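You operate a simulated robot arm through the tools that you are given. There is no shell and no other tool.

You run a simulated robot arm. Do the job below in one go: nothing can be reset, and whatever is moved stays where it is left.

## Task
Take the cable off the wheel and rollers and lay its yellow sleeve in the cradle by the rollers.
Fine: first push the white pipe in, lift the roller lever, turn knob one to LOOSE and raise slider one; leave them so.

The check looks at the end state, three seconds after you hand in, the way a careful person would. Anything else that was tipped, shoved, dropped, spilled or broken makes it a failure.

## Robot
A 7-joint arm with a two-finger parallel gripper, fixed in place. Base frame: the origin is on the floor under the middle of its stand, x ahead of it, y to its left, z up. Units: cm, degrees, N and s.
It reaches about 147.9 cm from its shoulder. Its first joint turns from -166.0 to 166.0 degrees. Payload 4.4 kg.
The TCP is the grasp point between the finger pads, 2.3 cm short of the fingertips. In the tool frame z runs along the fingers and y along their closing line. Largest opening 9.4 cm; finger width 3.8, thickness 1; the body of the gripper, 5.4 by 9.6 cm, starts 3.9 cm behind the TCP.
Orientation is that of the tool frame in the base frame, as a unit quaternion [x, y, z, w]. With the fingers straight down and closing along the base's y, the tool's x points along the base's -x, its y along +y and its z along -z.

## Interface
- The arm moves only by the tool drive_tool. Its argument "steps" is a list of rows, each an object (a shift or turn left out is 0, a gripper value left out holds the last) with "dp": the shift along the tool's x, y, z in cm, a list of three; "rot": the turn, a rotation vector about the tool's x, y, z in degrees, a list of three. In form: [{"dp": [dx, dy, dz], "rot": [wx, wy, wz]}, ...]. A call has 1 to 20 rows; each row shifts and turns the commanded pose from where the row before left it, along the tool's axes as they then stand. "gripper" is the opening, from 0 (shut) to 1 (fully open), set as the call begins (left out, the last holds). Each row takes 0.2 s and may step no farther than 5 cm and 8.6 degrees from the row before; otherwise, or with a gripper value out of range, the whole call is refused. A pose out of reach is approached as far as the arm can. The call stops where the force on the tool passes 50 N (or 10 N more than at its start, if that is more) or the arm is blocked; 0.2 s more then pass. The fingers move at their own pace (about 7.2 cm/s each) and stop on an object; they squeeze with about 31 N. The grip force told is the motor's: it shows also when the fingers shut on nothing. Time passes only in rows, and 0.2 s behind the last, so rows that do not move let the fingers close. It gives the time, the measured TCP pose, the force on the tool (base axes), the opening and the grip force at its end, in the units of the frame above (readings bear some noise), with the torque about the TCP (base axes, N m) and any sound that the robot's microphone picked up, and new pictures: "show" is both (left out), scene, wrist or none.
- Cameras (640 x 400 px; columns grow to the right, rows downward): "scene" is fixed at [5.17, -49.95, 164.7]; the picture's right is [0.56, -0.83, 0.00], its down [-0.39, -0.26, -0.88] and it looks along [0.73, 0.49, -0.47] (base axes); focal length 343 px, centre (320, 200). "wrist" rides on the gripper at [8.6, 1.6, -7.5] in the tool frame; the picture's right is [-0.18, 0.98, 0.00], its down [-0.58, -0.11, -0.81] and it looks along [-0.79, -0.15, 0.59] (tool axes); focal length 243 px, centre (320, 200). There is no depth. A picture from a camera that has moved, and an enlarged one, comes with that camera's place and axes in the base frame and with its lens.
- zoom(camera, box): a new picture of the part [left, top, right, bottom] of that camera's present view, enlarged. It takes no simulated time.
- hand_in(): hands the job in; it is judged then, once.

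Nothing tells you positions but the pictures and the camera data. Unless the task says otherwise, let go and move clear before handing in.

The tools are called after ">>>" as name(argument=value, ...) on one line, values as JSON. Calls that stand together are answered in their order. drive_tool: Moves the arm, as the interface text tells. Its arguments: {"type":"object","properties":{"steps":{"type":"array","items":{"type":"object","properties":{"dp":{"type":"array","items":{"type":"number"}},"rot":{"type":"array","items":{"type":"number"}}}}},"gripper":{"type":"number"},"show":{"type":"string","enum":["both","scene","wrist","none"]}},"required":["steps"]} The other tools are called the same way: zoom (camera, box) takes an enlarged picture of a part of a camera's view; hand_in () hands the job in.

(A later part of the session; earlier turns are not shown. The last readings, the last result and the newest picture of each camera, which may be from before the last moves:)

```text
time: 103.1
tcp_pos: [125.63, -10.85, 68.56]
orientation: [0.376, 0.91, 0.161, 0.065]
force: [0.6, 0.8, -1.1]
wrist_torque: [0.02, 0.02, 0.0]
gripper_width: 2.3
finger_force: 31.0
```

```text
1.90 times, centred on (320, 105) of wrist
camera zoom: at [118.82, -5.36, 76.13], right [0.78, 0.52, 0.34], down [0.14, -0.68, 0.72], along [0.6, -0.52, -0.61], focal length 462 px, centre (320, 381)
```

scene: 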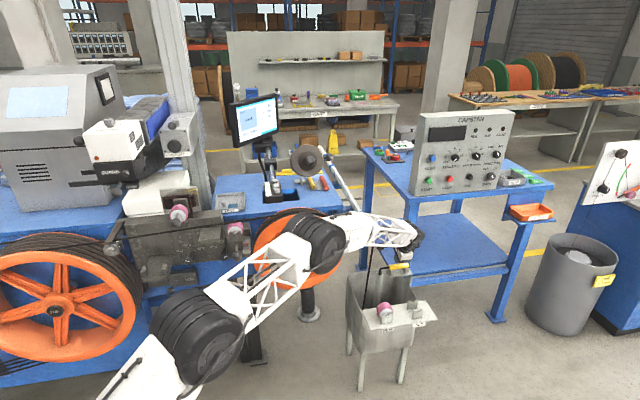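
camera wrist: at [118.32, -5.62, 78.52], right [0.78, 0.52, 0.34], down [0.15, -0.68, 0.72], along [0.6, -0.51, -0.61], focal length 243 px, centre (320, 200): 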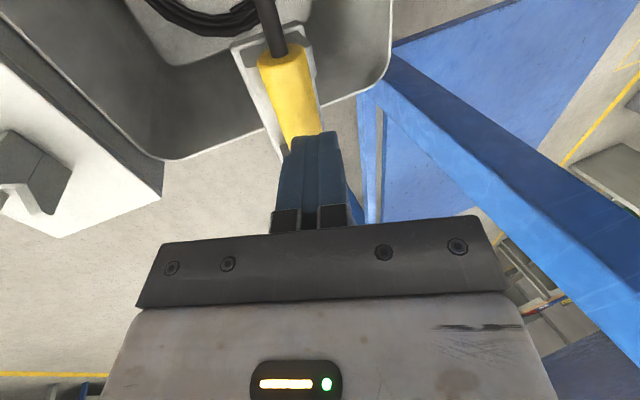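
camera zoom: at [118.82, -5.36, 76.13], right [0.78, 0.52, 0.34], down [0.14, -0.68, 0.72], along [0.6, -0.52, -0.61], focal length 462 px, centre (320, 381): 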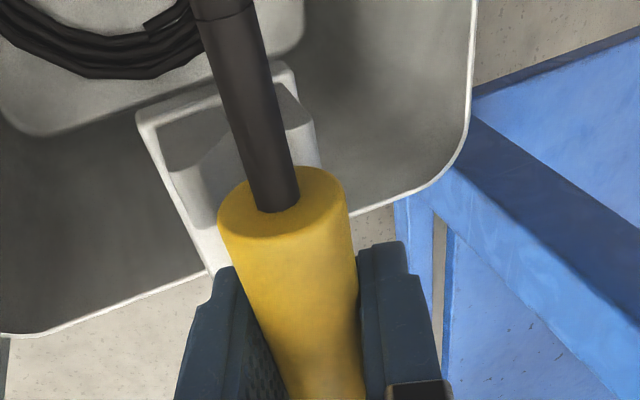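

The sleeve is out of its posts and the cable pays out of the tube with it. I'll keep lifting in stages, watching force and cable.

>>> drive_tool(steps=[{"dp": [0, 0.2, -1.5]}, {"dp": [0, 0.2, -1.5]}, {"dp": [0, 0.2, -1.5]}, {"dp": [0, 0.2, -1.5]}, {"dp": [0, 0.2, -1.5]}, {"dp": [0, 0.2, -1.5]}], show="both")

>>> zoom(camera="scene", box=[300, 180, 440, 310])

```text
time: 104.5
tcp_pos: [124.07, -12.24, 77.41]
orientation: [0.376, 0.91, 0.161, 0.066]
force: [0.5, 1.3, -1.1]
wrist_torque: [0.03, -0.01, 0.01]
gripper_width: 2.3
finger_force: 31.4
camera wrist: at [117.33, -6.74, 85.04], right [0.78, 0.52, 0.34], down [0.15, -0.68, 0.72], along [0.6, -0.51, -0.61], focal length 243 px, centre (320, 200)
```

scene: 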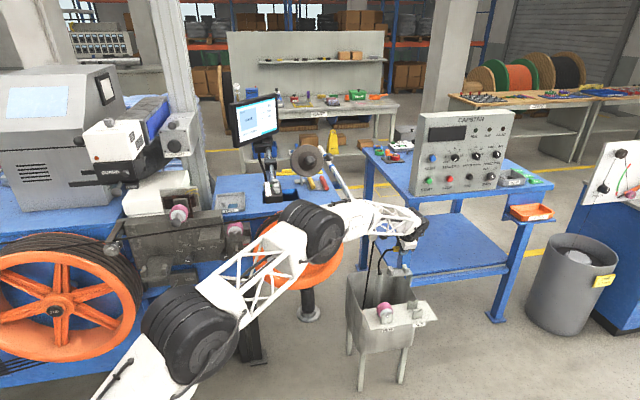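
wrist: 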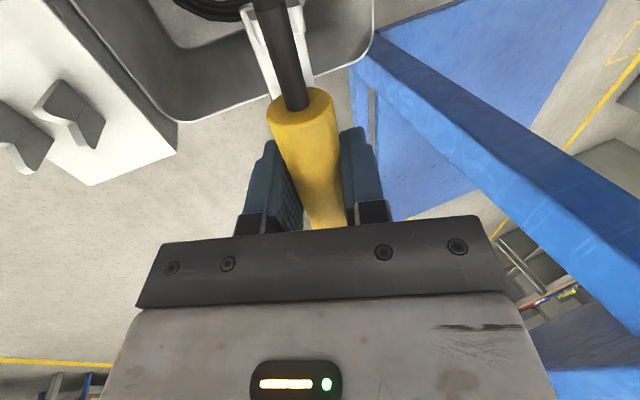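

```text
3.08 times, centred on (370, 245) of scene
camera zoom: at [5.17, -49.95, 164.7], right [0.56, -0.83, 0.0], down [-0.39, -0.26, -0.88], along [0.73, 0.49, -0.47], focal length 1055 px, centre (166, 62)
```

zoom: 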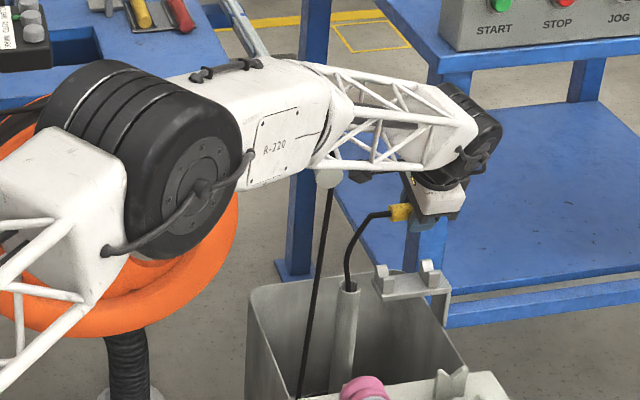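

>>> drive_tool(steps=[{"dp": [0, -0.75, -2.67]}, {"dp": [0, -0.75, -2.67]}, {"dp": [0, -0.75, -2.67]}, {"dp": [0, -0.75, -2.67]}, {"dp": [0, -0.75, -2.67]}, {"dp": [0, -0.75, -2.67]}, {"dp": [0, -0.75, -2.67]}, {"dp": [0, -0.75, -2.67]}], show="both")

>>> zoom(camera="scene", box=[300, 180, 440, 310])

```text
time: 106.3
tcp_pos: [114.99, -21.29, 95.2]
orientation: [0.376, 0.91, 0.16, 0.065]
force: [0.4, 0.3, -3.2]
wrist_torque: [0.03, -0.03, -0.01]
gripper_width: 2.32
finger_force: 31.2
camera wrist: at [108.25, -15.88, 102.94], right [0.78, 0.52, 0.33], down [0.15, -0.68, 0.72], along [0.6, -0.51, -0.61], focal length 243 px, centre (320, 200)
```

scene: 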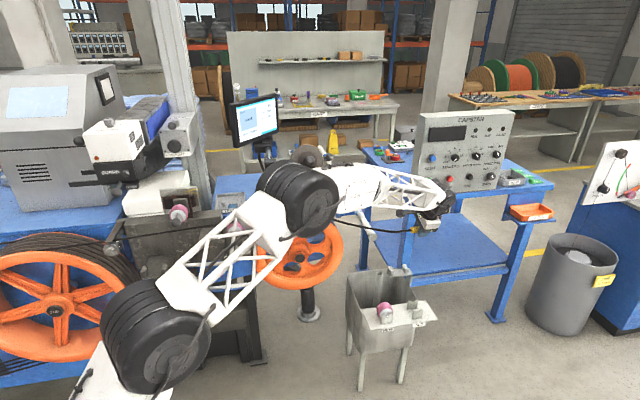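
wrist: 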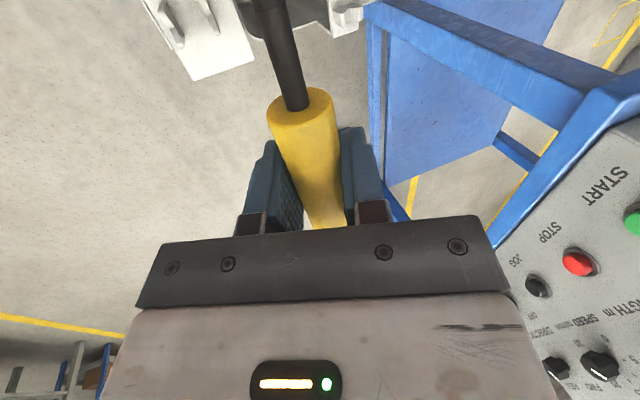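

```text
3.08 times, centred on (370, 245) of scene
camera zoom: at [5.17, -49.95, 164.7], right [0.56, -0.83, 0.0], down [-0.39, -0.26, -0.88], along [0.73, 0.49, -0.47], focal length 1055 px, centre (166, 62)
```

zoom: 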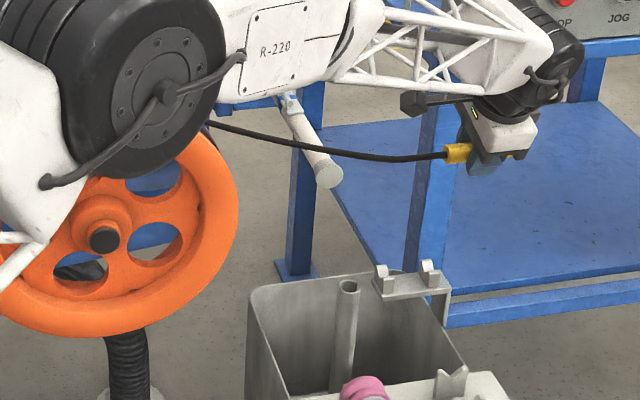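

The cable has come out of the tube and the tub, and now runs from the wheel to the sleeve in my gripper. I'll swing the sleeve out to the front so the cable slides off the wheel, keeping it low enough to stay under the raised roller.

>>> drive_tool(steps=[{"dp": [1.63, -2.57, -1.7]}, {"dp": [1.63, -2.57, -1.7]}, {"dp": [1.63, -2.57, -1.7]}, {"dp": [1.63, -2.57, -1.7]}, {"dp": [1.63, -2.57, -1.7]}, {"dp": [1.63, -2.57, -1.7]}, {"dp": [1.63, -2.57, -1.7]}, {"dp": [0, 0, 0]}], show="both")

>>> zoom(camera="scene", box=[200, 160, 420, 310])

```text
time: 108.1
tcp_pos: [92.06, -28.33, 100.47]
orientation: [0.376, 0.91, 0.16, 0.065]
force: [-0.4, 0.7, -0.7]
wrist_torque: [-0.02, -0.02, 0.02]
gripper_width: 2.28
finger_force: 31.0
camera wrist: at [85.24, -22.91, 107.95], right [0.78, 0.52, 0.34], down [0.14, -0.68, 0.72], along [0.6, -0.52, -0.61], focal length 243 px, centre (320, 200)
```

scene: 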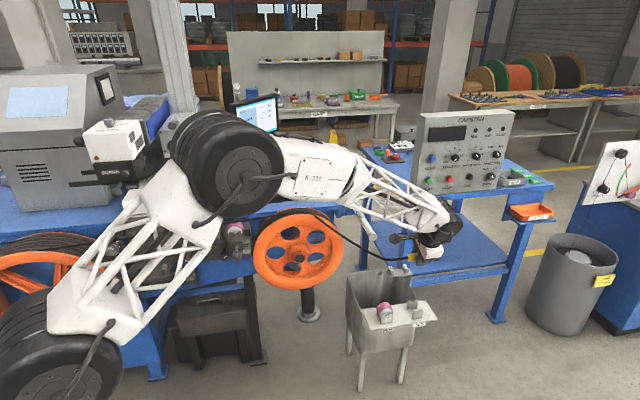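
wrist: 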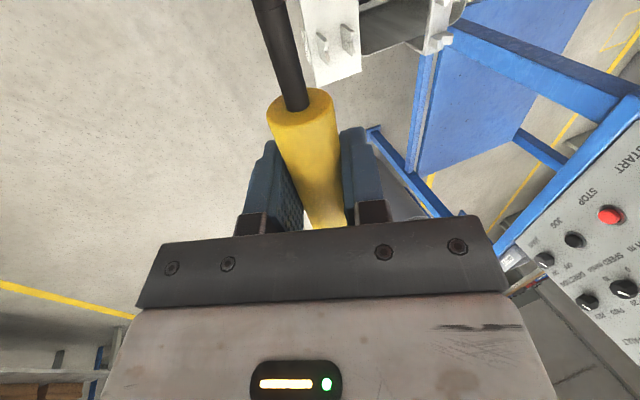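

```text
2.67 times, centred on (310, 235) of scene
camera zoom: at [5.17, -49.95, 164.7], right [0.56, -0.83, 0.0], down [-0.39, -0.26, -0.88], along [0.73, 0.49, -0.47], focal length 915 px, centre (347, 107)
```

zoom: 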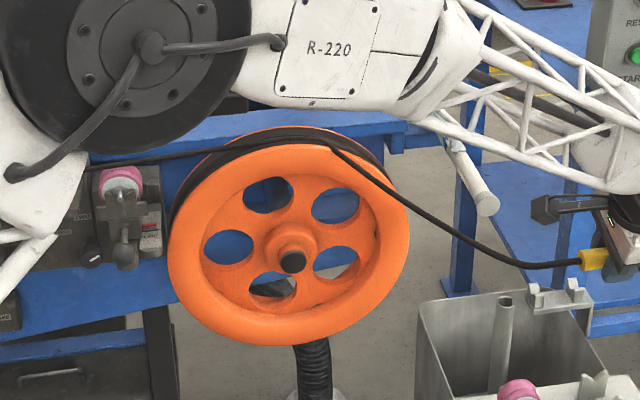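

The cable is now crossing over the wheel's front rim. I'll keep swinging out to the front-left and up to pull it fully off.

>>> drive_tool(steps=[{"dp": [3.0, -1.1, -2.1]}, {"dp": [3.0, -1.1, -2.1]}, {"dp": [3.0, -1.1, -2.1]}, {"dp": [3.0, -1.1, -2.1]}, {"dp": [3.0, -1.1, -2.1]}, {"dp": [3.0, -1.1, -2.1]}, {"dp": [3.0, -1.1, -2.1]}, {"dp": [0, 0, 0]}], show="both")

>>> zoom(camera="scene", box=[200, 160, 420, 310])

```text
time: 109.9
tcp_pos: [68.6, -21.9, 111.7]
orientation: [0.378, 0.91, 0.16, 0.065]
force: [-0.5, 0.3, -1.2]
wrist_torque: [-0.01, -0.03, 0.02]
gripper_width: 2.28
finger_force: 30.7
camera wrist: at [61.8, -16.36, 119.24], right [0.78, 0.52, 0.34], down [0.15, -0.68, 0.72], along [0.6, -0.52, -0.61], focal length 243 px, centre (320, 200)
```

scene: 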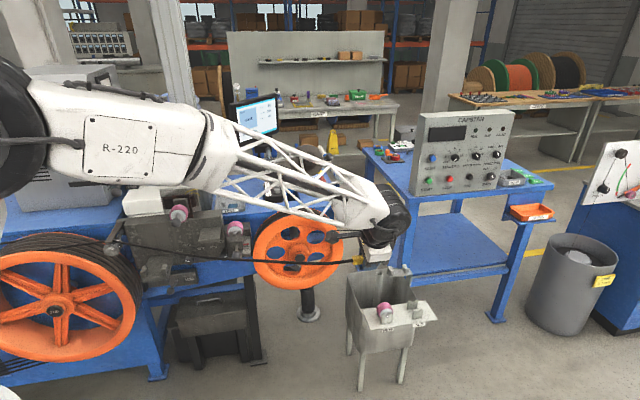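
wrist: 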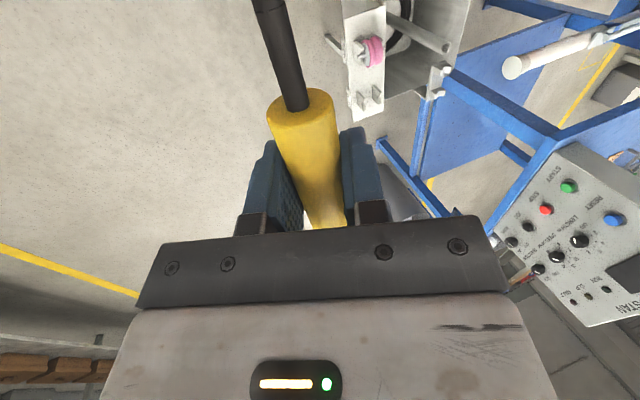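

```text
2.67 times, centred on (310, 235) of scene
camera zoom: at [5.17, -49.95, 164.7], right [0.56, -0.83, 0.0], down [-0.39, -0.26, -0.88], along [0.73, 0.49, -0.47], focal length 915 px, centre (347, 107)
```

zoom: 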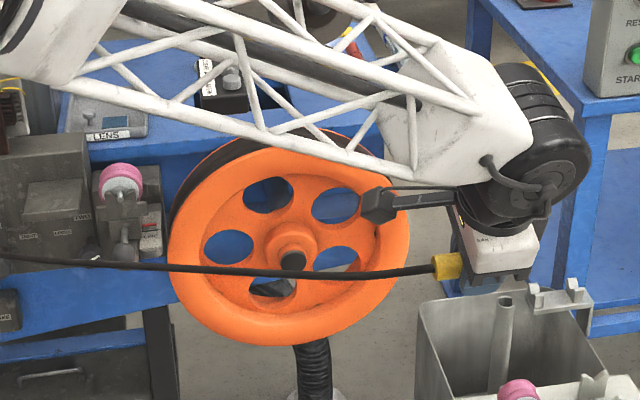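

The cable is now completely off the wheel, pinch roller and both pink rollers, running from the guide at left straight to the sleeve. I'll carry the sleeve left, staying well in front of the machine.

>>> drive_tool(steps=[{"dp": [3.78, 0.8, 0.73]}, {"dp": [3.78, 0.8, 0.73]}, {"dp": [3.78, 0.8, 0.73]}, {"dp": [3.78, 0.8, 0.73]}, {"dp": [3.78, 0.8, 0.73]}, {"dp": [3.78, 0.8, 0.73]}, {"dp": [3.78, 0.8, 0.73]}, {"dp": [3.78, 0.8, 0.73]}, {"dp": [3.78, 0.8, 0.73]}, {"dp": [0, 0, 0]}], show="both")

>>> zoom(camera="scene", box=[80, 160, 300, 330])

```text
time: 112.1
tcp_pos: [50.88, 8.34, 108.1]
orientation: [0.378, 0.91, 0.161, 0.065]
force: [0.1, 0.6, -1.0]
wrist_torque: [0.01, -0.02, -0.02]
gripper_width: 2.29
finger_force: 30.4
camera wrist: at [44.08, 13.75, 115.67], right [0.78, 0.52, 0.34], down [0.14, -0.68, 0.72], along [0.6, -0.52, -0.61], focal length 243 px, centre (320, 200)
```

scene: 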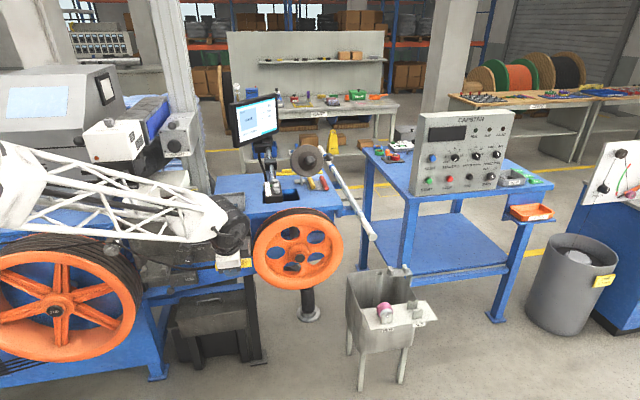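
wrist: 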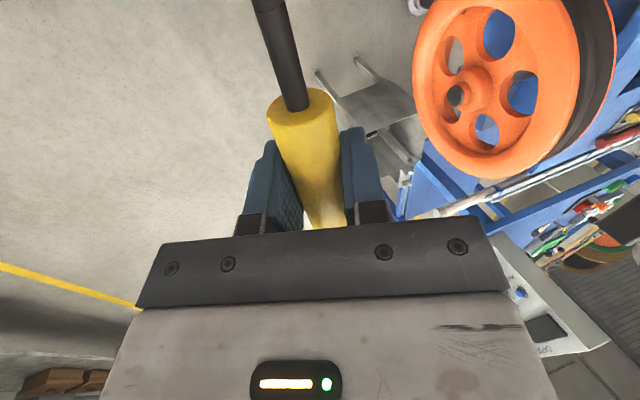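

```text
2.35 times, centred on (190, 245) of scene
camera zoom: at [5.17, -49.95, 164.7], right [0.56, -0.83, 0.0], down [-0.39, -0.26, -0.88], along [0.73, 0.49, -0.47], focal length 807 px, centre (626, 94)
```

zoom: 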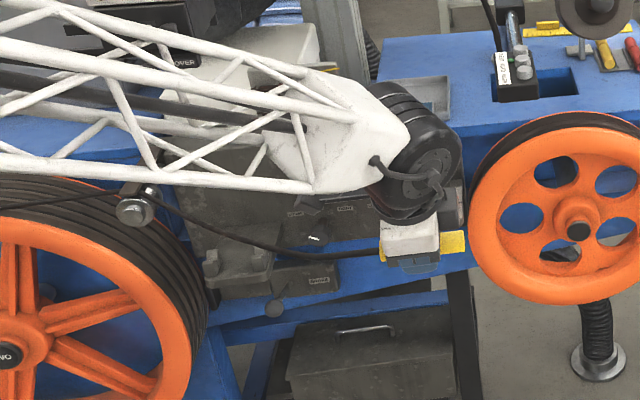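

Cable follows neatly with little slack. I'll continue left to a point in front of the cradle.

>>> drive_tool(steps=[{"dp": [3.9, 0.61, 0.6]}, {"dp": [3.9, 0.61, 0.6]}, {"dp": [3.9, 0.61, 0.6]}, {"dp": [3.9, 0.61, 0.6]}, {"dp": [3.9, 0.61, 0.6]}, {"dp": [3.9, 0.61, 0.6]}, {"dp": [3.9, 0.61, 0.6]}, {"dp": [0, 0, 0]}], show="both")

>>> zoom(camera="scene", box=[60, 160, 280, 330])

```text
time: 113.9
tcp_pos: [35.62, 31.59, 105.6]
orientation: [0.377, 0.91, 0.161, 0.066]
force: [-0.3, -0.6, -1.0]
wrist_torque: [-0.04, -0.02, -0.01]
gripper_width: 2.28
finger_force: 30.9
camera wrist: at [28.86, 37.05, 113.15], right [0.78, 0.52, 0.34], down [0.14, -0.68, 0.72], along [0.6, -0.52, -0.61], focal length 243 px, centre (320, 200)
```

scene: 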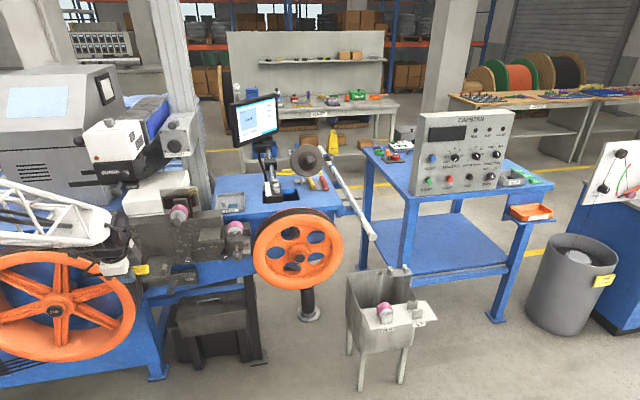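
wrist: 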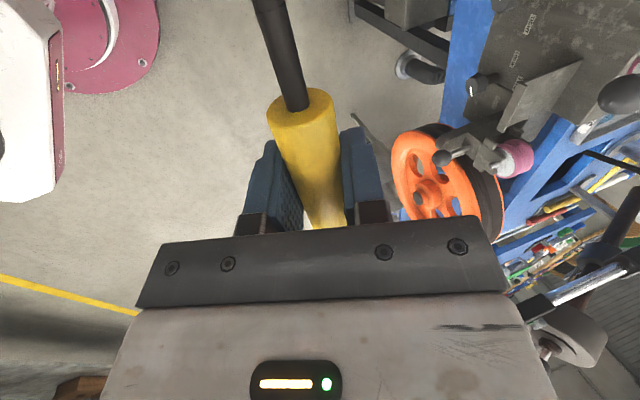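

```text
2.35 times, centred on (170, 245) of scene
camera zoom: at [5.17, -49.95, 164.7], right [0.56, -0.83, 0.0], down [-0.39, -0.26, -0.88], along [0.73, 0.49, -0.47], focal length 807 px, centre (673, 94)
```

zoom: 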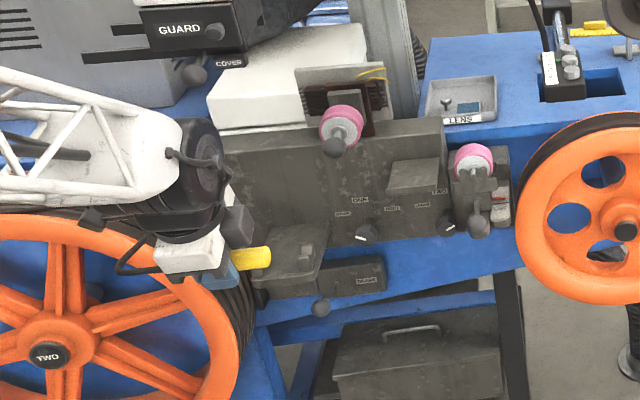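

All rollers and the wheel are clear. The cradle is at roughly A=77.5, B=-2, z=83. I'll move a bit forward, then tilt the tool flatter (35° down) so the wrist camera stays clear of the guide pulley on the left.

>>> drive_tool(steps=[{"dp": [1.12, 2.5, 2.25]}, {"dp": [1.12, 2.5, 2.25]}, {"dp": [1.12, 2.5, 2.25]}, {"dp": [1.12, 2.5, 2.25]}, {"rot": [-7, 0, 0]}, {"rot": [-7, 0, 0]}, {"rot": [-7, 0, 0]}, {"rot": [-7, 0, 0]}, {"rot": [-7, 0, 0]}, {"dp": [0, 0, 0]}, {"dp": [0, 0, 0]}], show="both")

>>> zoom(camera="scene", box=[60, 160, 280, 330])

```text
time: 116.3
tcp_pos: [41.23, 43.5, 100.31]
orientation: [0.34, 0.821, 0.424, 0.176]
force: [-2.0, -1.7, 4.4]
wrist_torque: [-0.15, 0.14, 0.02]
gripper_width: 2.28
finger_force: 31.1
camera wrist: at [31.56, 46.14, 105.98], right [0.53, 0.27, 0.8], down [-0.1, -0.92, 0.38], along [0.84, -0.28, -0.46], focal length 243 px, centre (320, 200)
```

scene: 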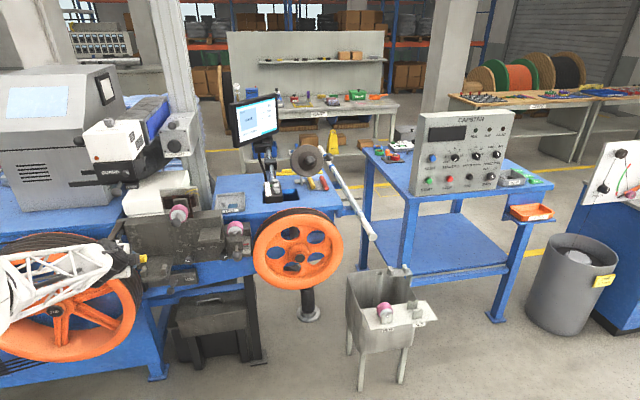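
wrist: 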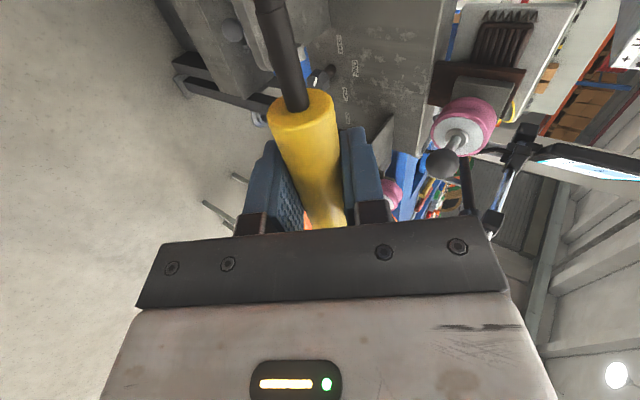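

```text
2.35 times, centred on (170, 245) of scene
camera zoom: at [5.17, -49.95, 164.7], right [0.56, -0.83, 0.0], down [-0.39, -0.26, -0.88], along [0.73, 0.49, -0.47], focal length 807 px, centre (673, 94)
```

zoom: 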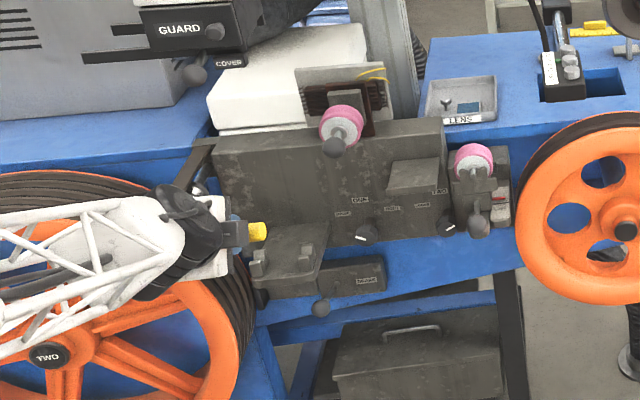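

>>> drive_tool(steps=[{"dp": [0.1, -0.67, 2.9]}, {"dp": [0.1, -0.67, 2.9]}, {"dp": [0.1, -0.67, 2.9]}, {"dp": [0.1, -0.67, 2.9]}, {"dp": [0, 0, 0]}], show="both")

>>> zoom(camera="scene", box=[110, 210, 210, 300])

>>> zoom(camera="wrist", box=[220, 0, 420, 210])

```text
time: 117.5
tcp_pos: [46.63, 49.5, 92.12]
orientation: [0.339, 0.822, 0.423, 0.174]
force: [-0.2, 0.1, -1.1]
wrist_torque: [0.0, -0.02, 0.03]
gripper_width: 2.3
finger_force: 31.4
out of reach, approached as far as the arm can: row 4
camera wrist: at [36.98, 52.0, 97.79], right [0.54, 0.27, 0.8], down [-0.09, -0.92, 0.38], along [0.84, -0.28, -0.47], focal length 243 px, centre (320, 200)
```

scene: 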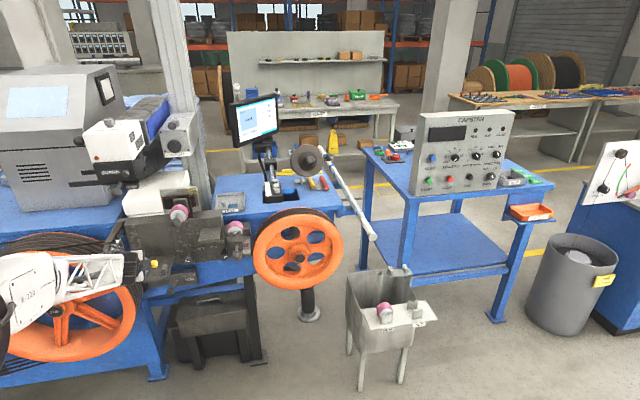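
wrist: 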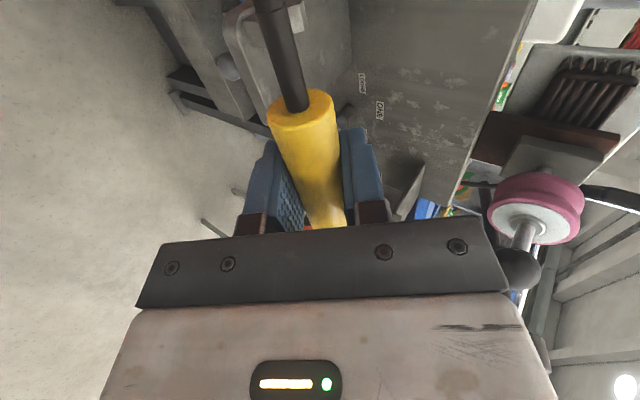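

```text
4.44 times, centred on (160, 255) of scene
camera zoom: at [5.17, -49.95, 164.7], right [0.56, -0.83, 0.0], down [-0.39, -0.26, -0.88], along [0.73, 0.49, -0.47], focal length 1524 px, centre (1031, -44)
```

zoom: 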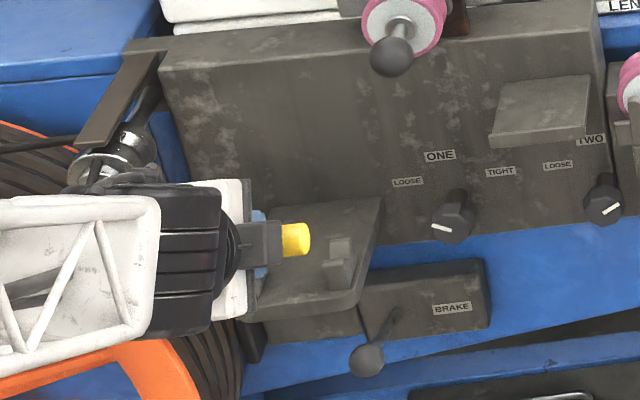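

```text
1.90 times, centred on (320, 105) of wrist
camera zoom: at [36.98, 52.0, 97.79], right [0.54, 0.27, 0.8], down [-0.09, -0.92, 0.38], along [0.84, -0.28, -0.47], focal length 462 px, centre (320, 381)
```

zoom: 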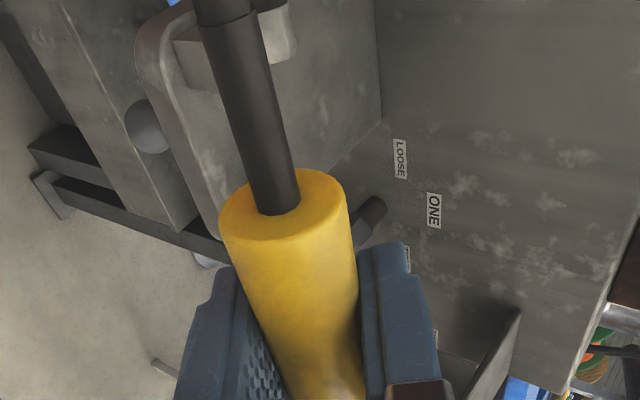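

The flat tilt is at the edge of reach here. I'll pitch back to about 50° down, which still clears the guide pulley, and re-check.

>>> drive_tool(steps=[{"rot": [7.5, 0, 0]}, {"rot": [7.5, 0, 0]}, {"dp": [0, 0, 0]}, {"dp": [0, 0, 0]}], show="none")

>>> zoom(camera="scene", box=[110, 210, 210, 300])

>>> zoom(camera="wrist", box=[180, 0, 460, 220])

```text
time: 118.5
tcp_pos: [46.44, 49.29, 92.04]
orientation: [0.36, 0.868, 0.315, 0.129]
force: [-1.3, -0.2, -2.8]
wrist_torque: [0.08, -0.05, -0.01]
gripper_width: 2.27
finger_force: 30.6
```

```text
4.44 times, centred on (160, 255) of scene
camera zoom: at [5.17, -49.95, 164.7], right [0.56, -0.83, 0.0], down [-0.39, -0.26, -0.88], along [0.73, 0.49, -0.47], focal length 1524 px, centre (1031, -44)
```

zoom: 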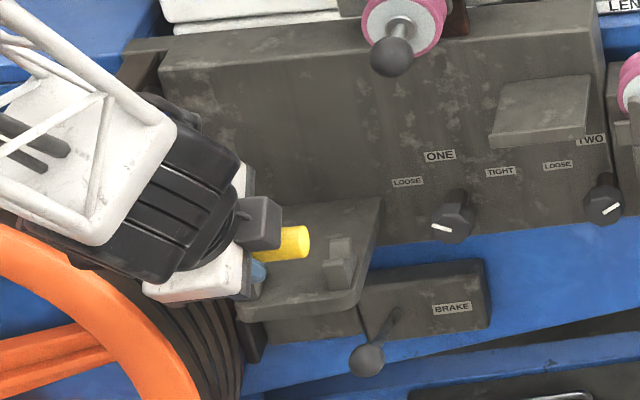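

```text
1.82 times, centred on (320, 110) of wrist
camera zoom: at [37.95, 53.01, 98.81], right [0.66, 0.4, 0.63], down [-0.01, -0.84, 0.55], along [0.75, -0.37, -0.55], focal length 441 px, centre (320, 364)
```

zoom: 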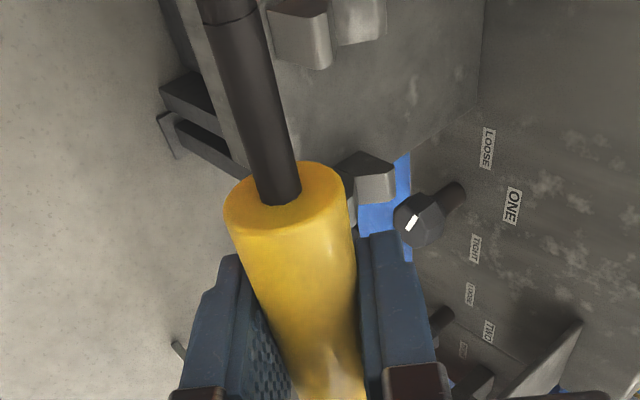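

I can see both cradle V posts in the wrist view; combining views puts the V centre at about A=77.3, z=82.7 with the post gap centred near B=-1.6. I'll advance partway and check again.

>>> drive_tool(steps=[{"dp": [-0.13, 0.8, 2.0]}, {"dp": [-0.13, 0.8, 2.0]}, {"dp": [-0.13, 0.8, 2.0]}, {"dp": [0, 0, 0]}], show="none")

>>> zoom(camera="scene", box=[120, 220, 200, 290])

>>> zoom(camera="wrist", box=[200, 0, 440, 220])

```text
time: 119.5
tcp_pos: [51.03, 53.19, 89.25]
orientation: [0.36, 0.868, 0.316, 0.13]
force: [-0.4, -0.8, -1.2]
wrist_torque: [0.0, 0.01, 0.02]
gripper_width: 2.28
finger_force: 30.7
```

```text
5.71 times, centred on (160, 255) of scene
camera zoom: at [5.17, -49.95, 164.7], right [0.56, -0.83, 0.0], down [-0.39, -0.26, -0.88], along [0.73, 0.49, -0.47], focal length 1960 px, centre (1234, -114)
```

zoom: 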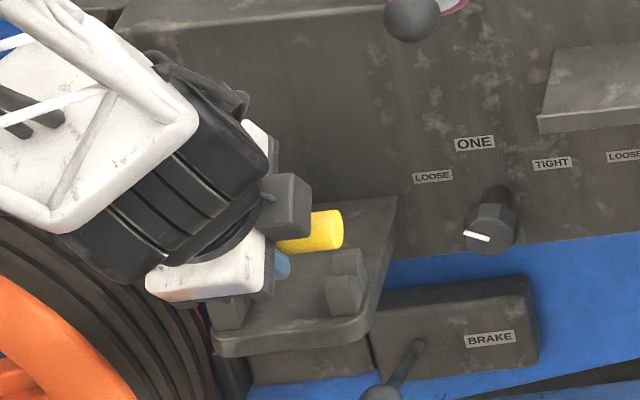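

```text
1.82 times, centred on (320, 110) of wrist
camera zoom: at [42.35, 56.87, 96.03], right [0.66, 0.4, 0.63], down [-0.01, -0.84, 0.55], along [0.75, -0.37, -0.55], focal length 441 px, centre (320, 364)
```

zoom: 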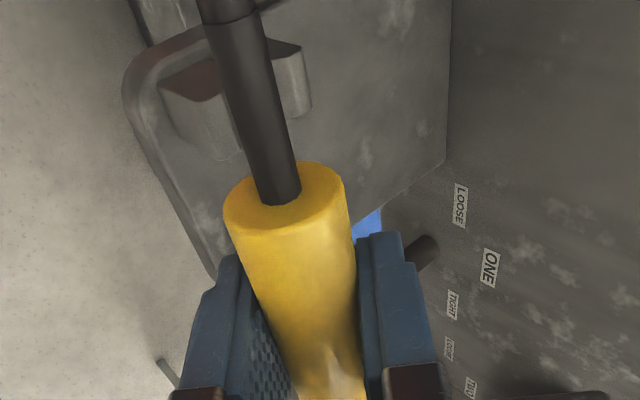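

>>> drive_tool(steps=[{"dp": [0.05, 0.2, 1.7]}, {"dp": [0, 0.2, 1.7]}, {"dp": [0, 0, 1.6]}, {"dp": [0, 0, 0]}], show="none")

>>> zoom(camera="scene", box=[120, 220, 200, 290])

>>> zoom(camera="wrist", box=[200, 0, 440, 220])

```text
time: 120.5
tcp_pos: [53.29, 55.89, 85.51]
orientation: [0.36, 0.868, 0.317, 0.13]
force: [-0.3, -0.7, -1.6]
wrist_torque: [-0.01, 0.04, 0.02]
gripper_width: 2.28
finger_force: 30.6
```

```text
5.71 times, centred on (160, 255) of scene
camera zoom: at [5.17, -49.95, 164.7], right [0.56, -0.83, 0.0], down [-0.39, -0.26, -0.88], along [0.73, 0.49, -0.47], focal length 1960 px, centre (1234, -114)
```

zoom: 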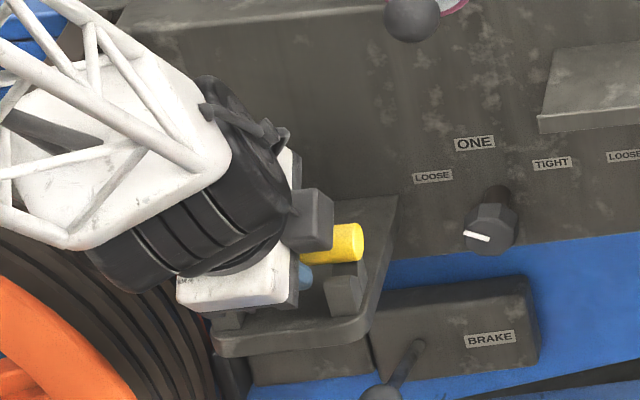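

```text
1.82 times, centred on (320, 110) of wrist
camera zoom: at [44.72, 59.48, 92.37], right [0.66, 0.4, 0.63], down [-0.01, -0.84, 0.55], along [0.75, -0.37, -0.55], focal length 441 px, centre (320, 364)
```

zoom: 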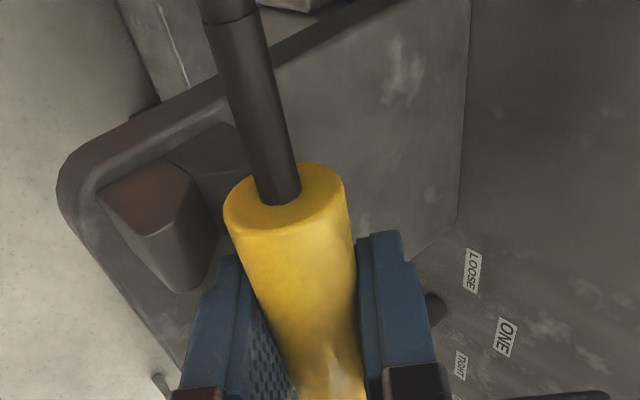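

>>> zoom(camera="wrist", box=[220, 40, 340, 160])

>>> zoom(camera="scene", box=[150, 245, 190, 280])

```text
3.33 times, centred on (280, 100) of wrist
camera zoom: at [44.72, 59.48, 92.37], right [0.66, 0.4, 0.63], down [-0.01, -0.84, 0.55], along [0.75, -0.37, -0.55], focal length 809 px, centre (453, 533)
```

zoom: 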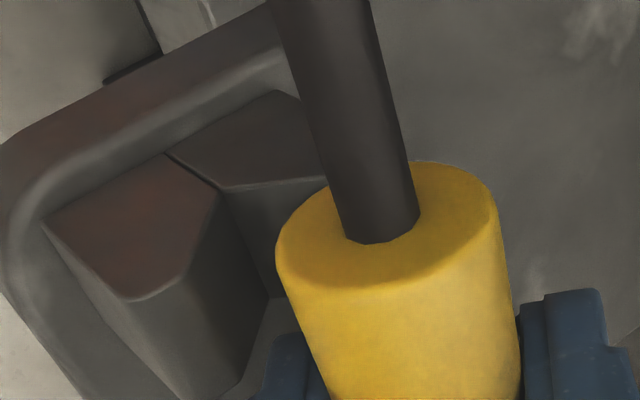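

```text
11.43 times, centred on (170, 262) of scene
camera zoom: at [5.17, -49.95, 164.7], right [0.56, -0.83, 0.0], down [-0.39, -0.26, -0.88], along [0.73, 0.49, -0.47], focal length 3920 px, centre (2034, -514)
```

zoom: 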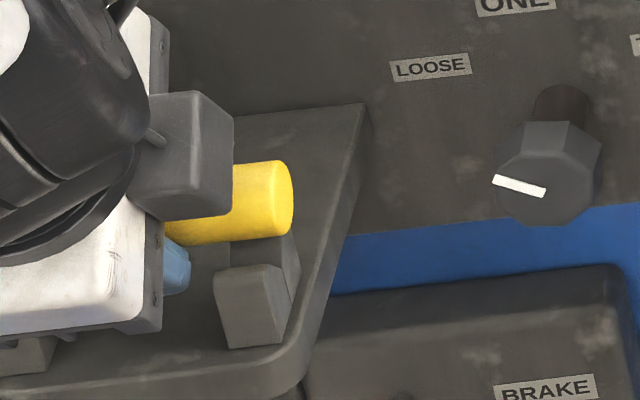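

The sleeve's end and the V notch are seen in the same plane: I estimate I'm about 0.7 cm too far in and only 0.5–0.6 cm above the seat. I'll correct back 0.7 cm, then lower in small steps while watching force.

>>> drive_tool(steps=[{"dp": [0, -0.536, -0.45]}, {"dp": [0, 0, 0]}], show="none")

>>> zoom(camera="wrist", box=[220, 40, 340, 160])

>>> zoom(camera="scene", box=[150, 245, 190, 280])

```text
time: 121.1
tcp_pos: [52.85, 55.2, 85.64]
orientation: [0.36, 0.868, 0.317, 0.13]
force: [-0.3, 0.1, -1.0]
wrist_torque: [0.0, -0.01, -0.03]
gripper_width: 2.32
finger_force: 30.9
```

```text
3.33 times, centred on (280, 100) of wrist
camera zoom: at [44.21, 58.97, 92.41], right [0.66, 0.4, 0.63], down [-0.01, -0.84, 0.55], along [0.75, -0.37, -0.55], focal length 809 px, centre (453, 533)
```

zoom: 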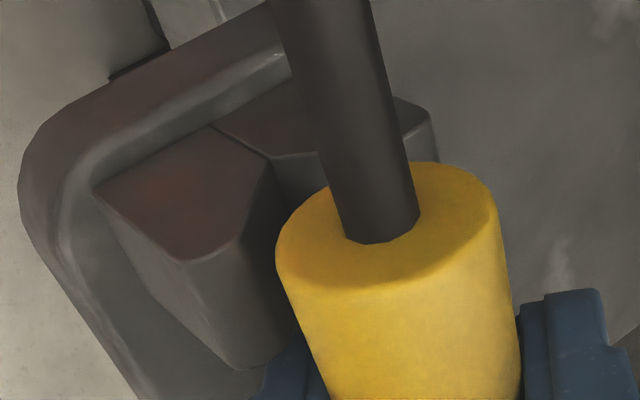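

```text
11.43 times, centred on (170, 262) of scene
camera zoom: at [5.17, -49.95, 164.7], right [0.56, -0.83, 0.0], down [-0.39, -0.26, -0.88], along [0.73, 0.49, -0.47], focal length 3920 px, centre (2034, -514)
```

zoom: 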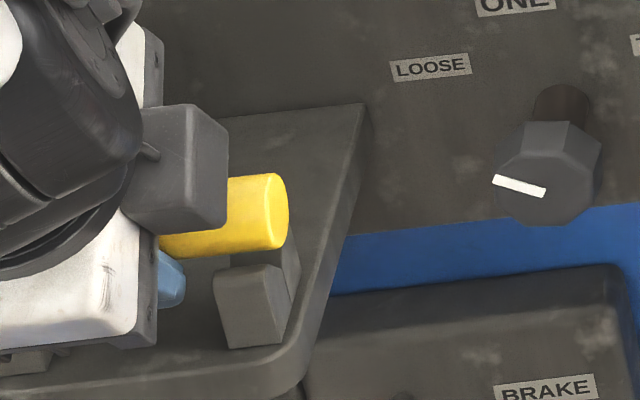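

Now the sleeve end is directly above the V notch, about 0.6 cm up. Lowering in small steps.

>>> drive_tool(steps=[{"dp": [0, -0.19, 0.23]}, {"dp": [0, 0, 0]}], show="none")

>>> drive_tool(steps=[{"dp": [0, -0.13, 0.15]}, {"dp": [0, 0, 0]}], show="none")

>>> zoom(camera="wrist", box=[220, 40, 340, 160])

>>> zoom(camera="scene", box=[150, 245, 190, 280])

```text
time: 121.7
tcp_pos: [52.72, 55.23, 85.26]
orientation: [0.36, 0.868, 0.317, 0.131]
force: [0.1, 0.0, -1.6]
wrist_torque: [0.0, 0.05, -0.01]
gripper_width: 2.3
finger_force: 31.1
```

```text
time: 122.3
tcp_pos: [52.71, 55.16, 85.11]
orientation: [0.36, 0.868, 0.316, 0.13]
force: [0.5, 3.4, 2.1]
wrist_torque: [0.0, -0.03, -0.01]
gripper_width: 2.28
finger_force: 31.3
```

```text
3.33 times, centred on (280, 100) of wrist
camera zoom: at [44.18, 58.87, 91.89], right [0.66, 0.4, 0.63], down [-0.01, -0.84, 0.55], along [0.75, -0.37, -0.55], focal length 809 px, centre (453, 533)
```

zoom: 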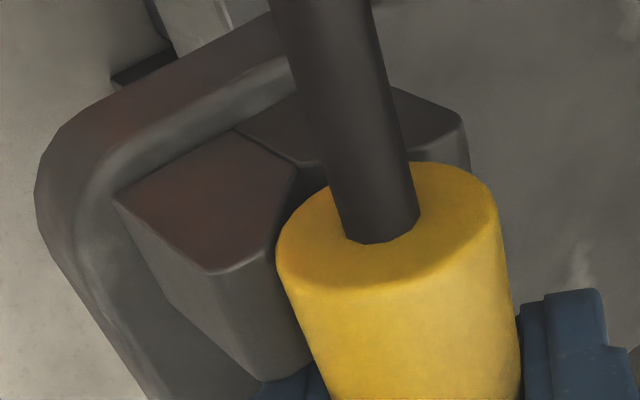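

```text
11.43 times, centred on (170, 262) of scene
camera zoom: at [5.17, -49.95, 164.7], right [0.56, -0.83, 0.0], down [-0.39, -0.26, -0.88], along [0.73, 0.49, -0.47], focal length 3920 px, centre (2034, -514)
```

zoom: 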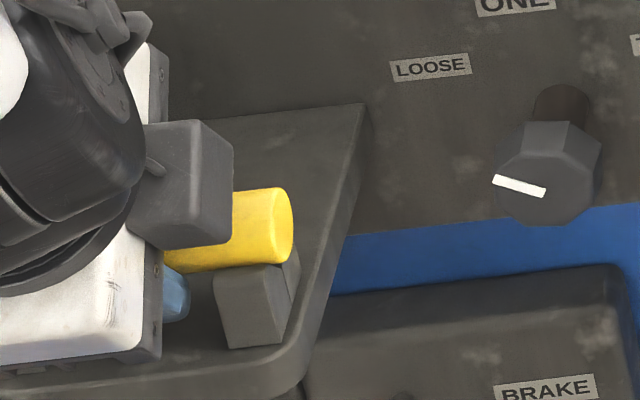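

Light contact with the front slope of the V. I'll nudge 0.15 cm inward and down 0.2 cm to seat it.

>>> drive_tool(steps=[{"dp": [0, -0.01, 0.25]}, {"dp": [0, 0, 0]}], show="none")

>>> zoom(camera="wrist", box=[220, 40, 340, 160])

>>> zoom(camera="scene", box=[150, 245, 190, 280])

```text
time: 122.9
tcp_pos: [52.88, 55.25, 85.04]
orientation: [0.36, 0.868, 0.317, 0.13]
force: [-16.3, -15.5, 17.7]
wrist_torque: [-0.02, 0.05, -0.01]
gripper_width: 2.29
finger_force: 30.7
```

```text
3.33 times, centred on (280, 100) of wrist
camera zoom: at [44.27, 58.93, 91.78], right [0.66, 0.4, 0.63], down [-0.01, -0.84, 0.55], along [0.75, -0.37, -0.55], focal length 809 px, centre (453, 533)
```

zoom: 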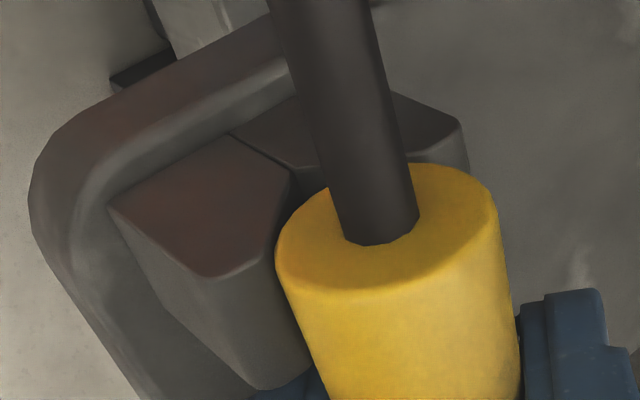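

```text
11.43 times, centred on (170, 262) of scene
camera zoom: at [5.17, -49.95, 164.7], right [0.56, -0.83, 0.0], down [-0.39, -0.26, -0.88], along [0.73, 0.49, -0.47], focal length 3920 px, centre (2034, -514)
```

zoom: 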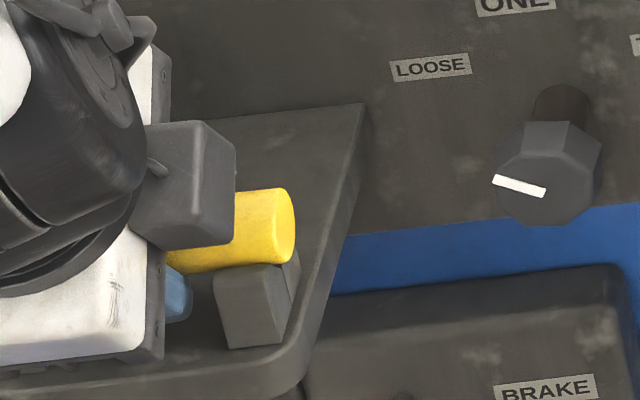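

>>> drive_tool(steps=[{"dp": [0, -0.04, -0.1]}, {"dp": [0, 0, 0]}], show="none")

```text
time: 123.5
tcp_pos: [52.83, 55.23, 84.97]
orientation: [0.359, 0.868, 0.317, 0.13]
force: [-9.9, 3.3, 16.5]
wrist_torque: [0.11, -0.05, 0.04]
gripper_width: 2.29
finger_force: 31.3
```

The sleeve is seated (about 16 N upward reaction). I'll relieve slightly and open the fingers just enough to let go.

>>> drive_tool(steps=[{"dp": [0, 0.05, -0.08]}, {"dp": [0, 0, 0]}], show="none")

>>> drive_tool(steps=[{"dp": [0, 0, 0]}, {"dp": [0, 0, 0]}, {"dp": [0, 0, 0]}], gripper=0.31, show="none")

>>> zoom(camera="wrist", box=[220, 40, 380, 200])

>>> zoom(camera="scene", box=[150, 245, 190, 280])

```text
time: 124.1
tcp_pos: [52.85, 55.28, 85.1]
orientation: [0.36, 0.868, 0.317, 0.13]
force: [4.7, 10.4, 5.5]
wrist_torque: [0.02, -0.1, 0.04]
gripper_width: 2.27
finger_force: 31.3
```

```text
time: 124.9
tcp_pos: [52.92, 55.29, 84.96]
orientation: [0.359, 0.868, 0.316, 0.131]
force: [1.7, -1.4, 2.3]
wrist_torque: [-0.08, -0.09, -0.01]
gripper_width: 2.84
finger_force: 0.0
```

```text
2.50 times, centred on (300, 120) of wrist
camera zoom: at [44.29, 58.88, 91.76], right [0.66, 0.4, 0.63], down [-0.01, -0.84, 0.55], along [0.75, -0.37, -0.55], focal length 606 px, centre (370, 400)
```

zoom: 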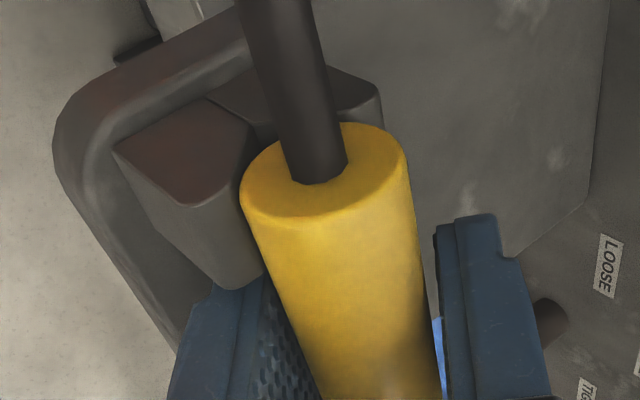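

```text
11.43 times, centred on (170, 262) of scene
camera zoom: at [5.17, -49.95, 164.7], right [0.56, -0.83, 0.0], down [-0.39, -0.26, -0.88], along [0.73, 0.49, -0.47], focal length 3920 px, centre (2034, -514)
```

zoom: 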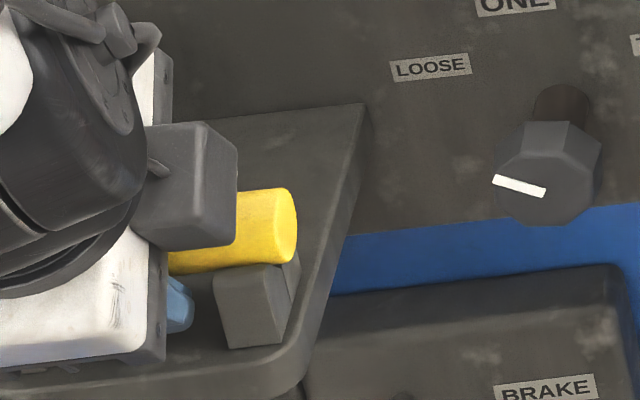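

Sleeve is resting in the V posts on its own. I'll open a little more so both pads are clear before backing out.

>>> drive_tool(steps=[{"dp": [0, 0, 0]}, {"dp": [0, 0, 0]}], gripper=0.38, show="none")

>>> zoom(camera="wrist", box=[220, 40, 380, 200])

```text
time: 125.5
tcp_pos: [52.92, 55.19, 85.13]
orientation: [0.359, 0.868, 0.317, 0.13]
force: [0.5, 2.8, 11.6]
wrist_torque: [-0.02, -0.05, 0.04]
gripper_width: 3.18
finger_force: 0.0
```

```text
2.50 times, centred on (300, 120) of wrist
camera zoom: at [44.3, 58.91, 91.86], right [0.66, 0.4, 0.63], down [-0.01, -0.84, 0.55], along [0.75, -0.37, -0.55], focal length 606 px, centre (370, 400)
```

zoom: 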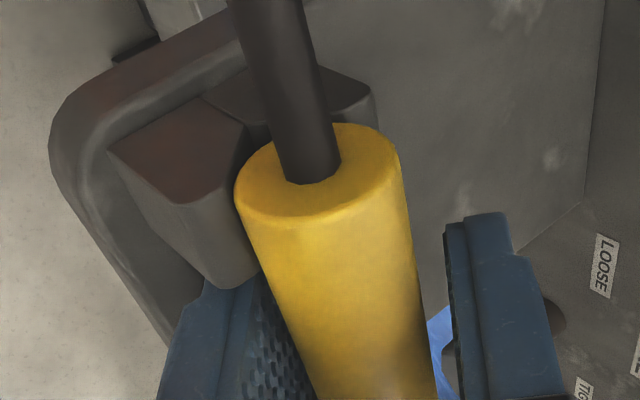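

The lower pad just touches the plate, so I'll stop opening and slide straight back along the fingers, watching the sleeve.

>>> drive_tool(steps=[{"dp": [0, 0, -0.4]}, {"dp": [0, 0, -0.8]}, {"dp": [0, 0, -1.0]}], gripper=0.34, show="none")

>>> zoom(camera="wrist", box=[220, 20, 400, 200])

>>> zoom(camera="scene", box=[150, 245, 190, 280])

```text
time: 126.3
tcp_pos: [51.87, 54.22, 86.76]
orientation: [0.36, 0.868, 0.316, 0.13]
force: [0.1, 1.5, 0.3]
wrist_torque: [-0.02, 0.0, -0.01]
gripper_width: 3.2
finger_force: 0.1
```

```text
2.22 times, centred on (310, 110) of wrist
camera zoom: at [43.3, 57.88, 93.52], right [0.66, 0.4, 0.63], down [-0.01, -0.84, 0.55], along [0.75, -0.37, -0.55], focal length 539 px, centre (342, 400)
```

zoom: 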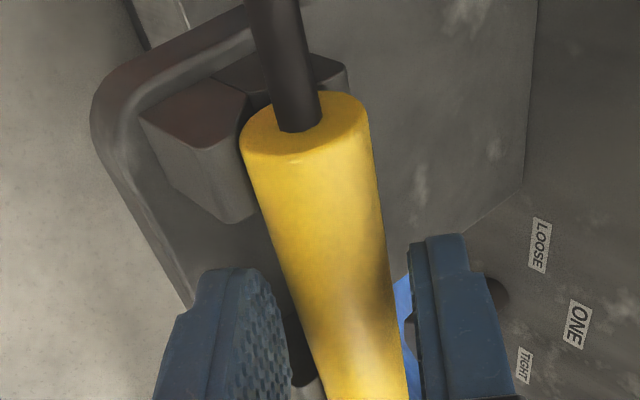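

```text
11.43 times, centred on (170, 262) of scene
camera zoom: at [5.17, -49.95, 164.7], right [0.56, -0.83, 0.0], down [-0.39, -0.26, -0.88], along [0.73, 0.49, -0.47], focal length 3920 px, centre (2034, -514)
```

zoom: 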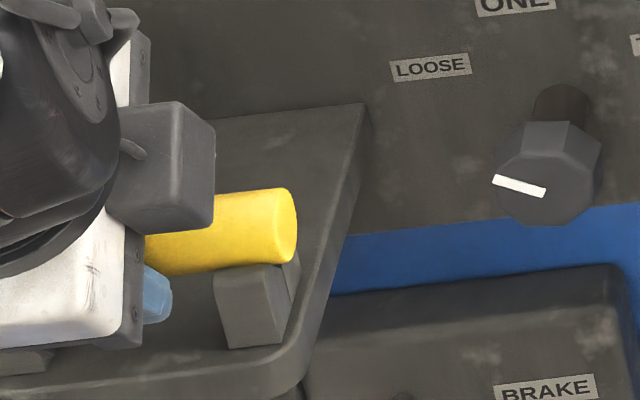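

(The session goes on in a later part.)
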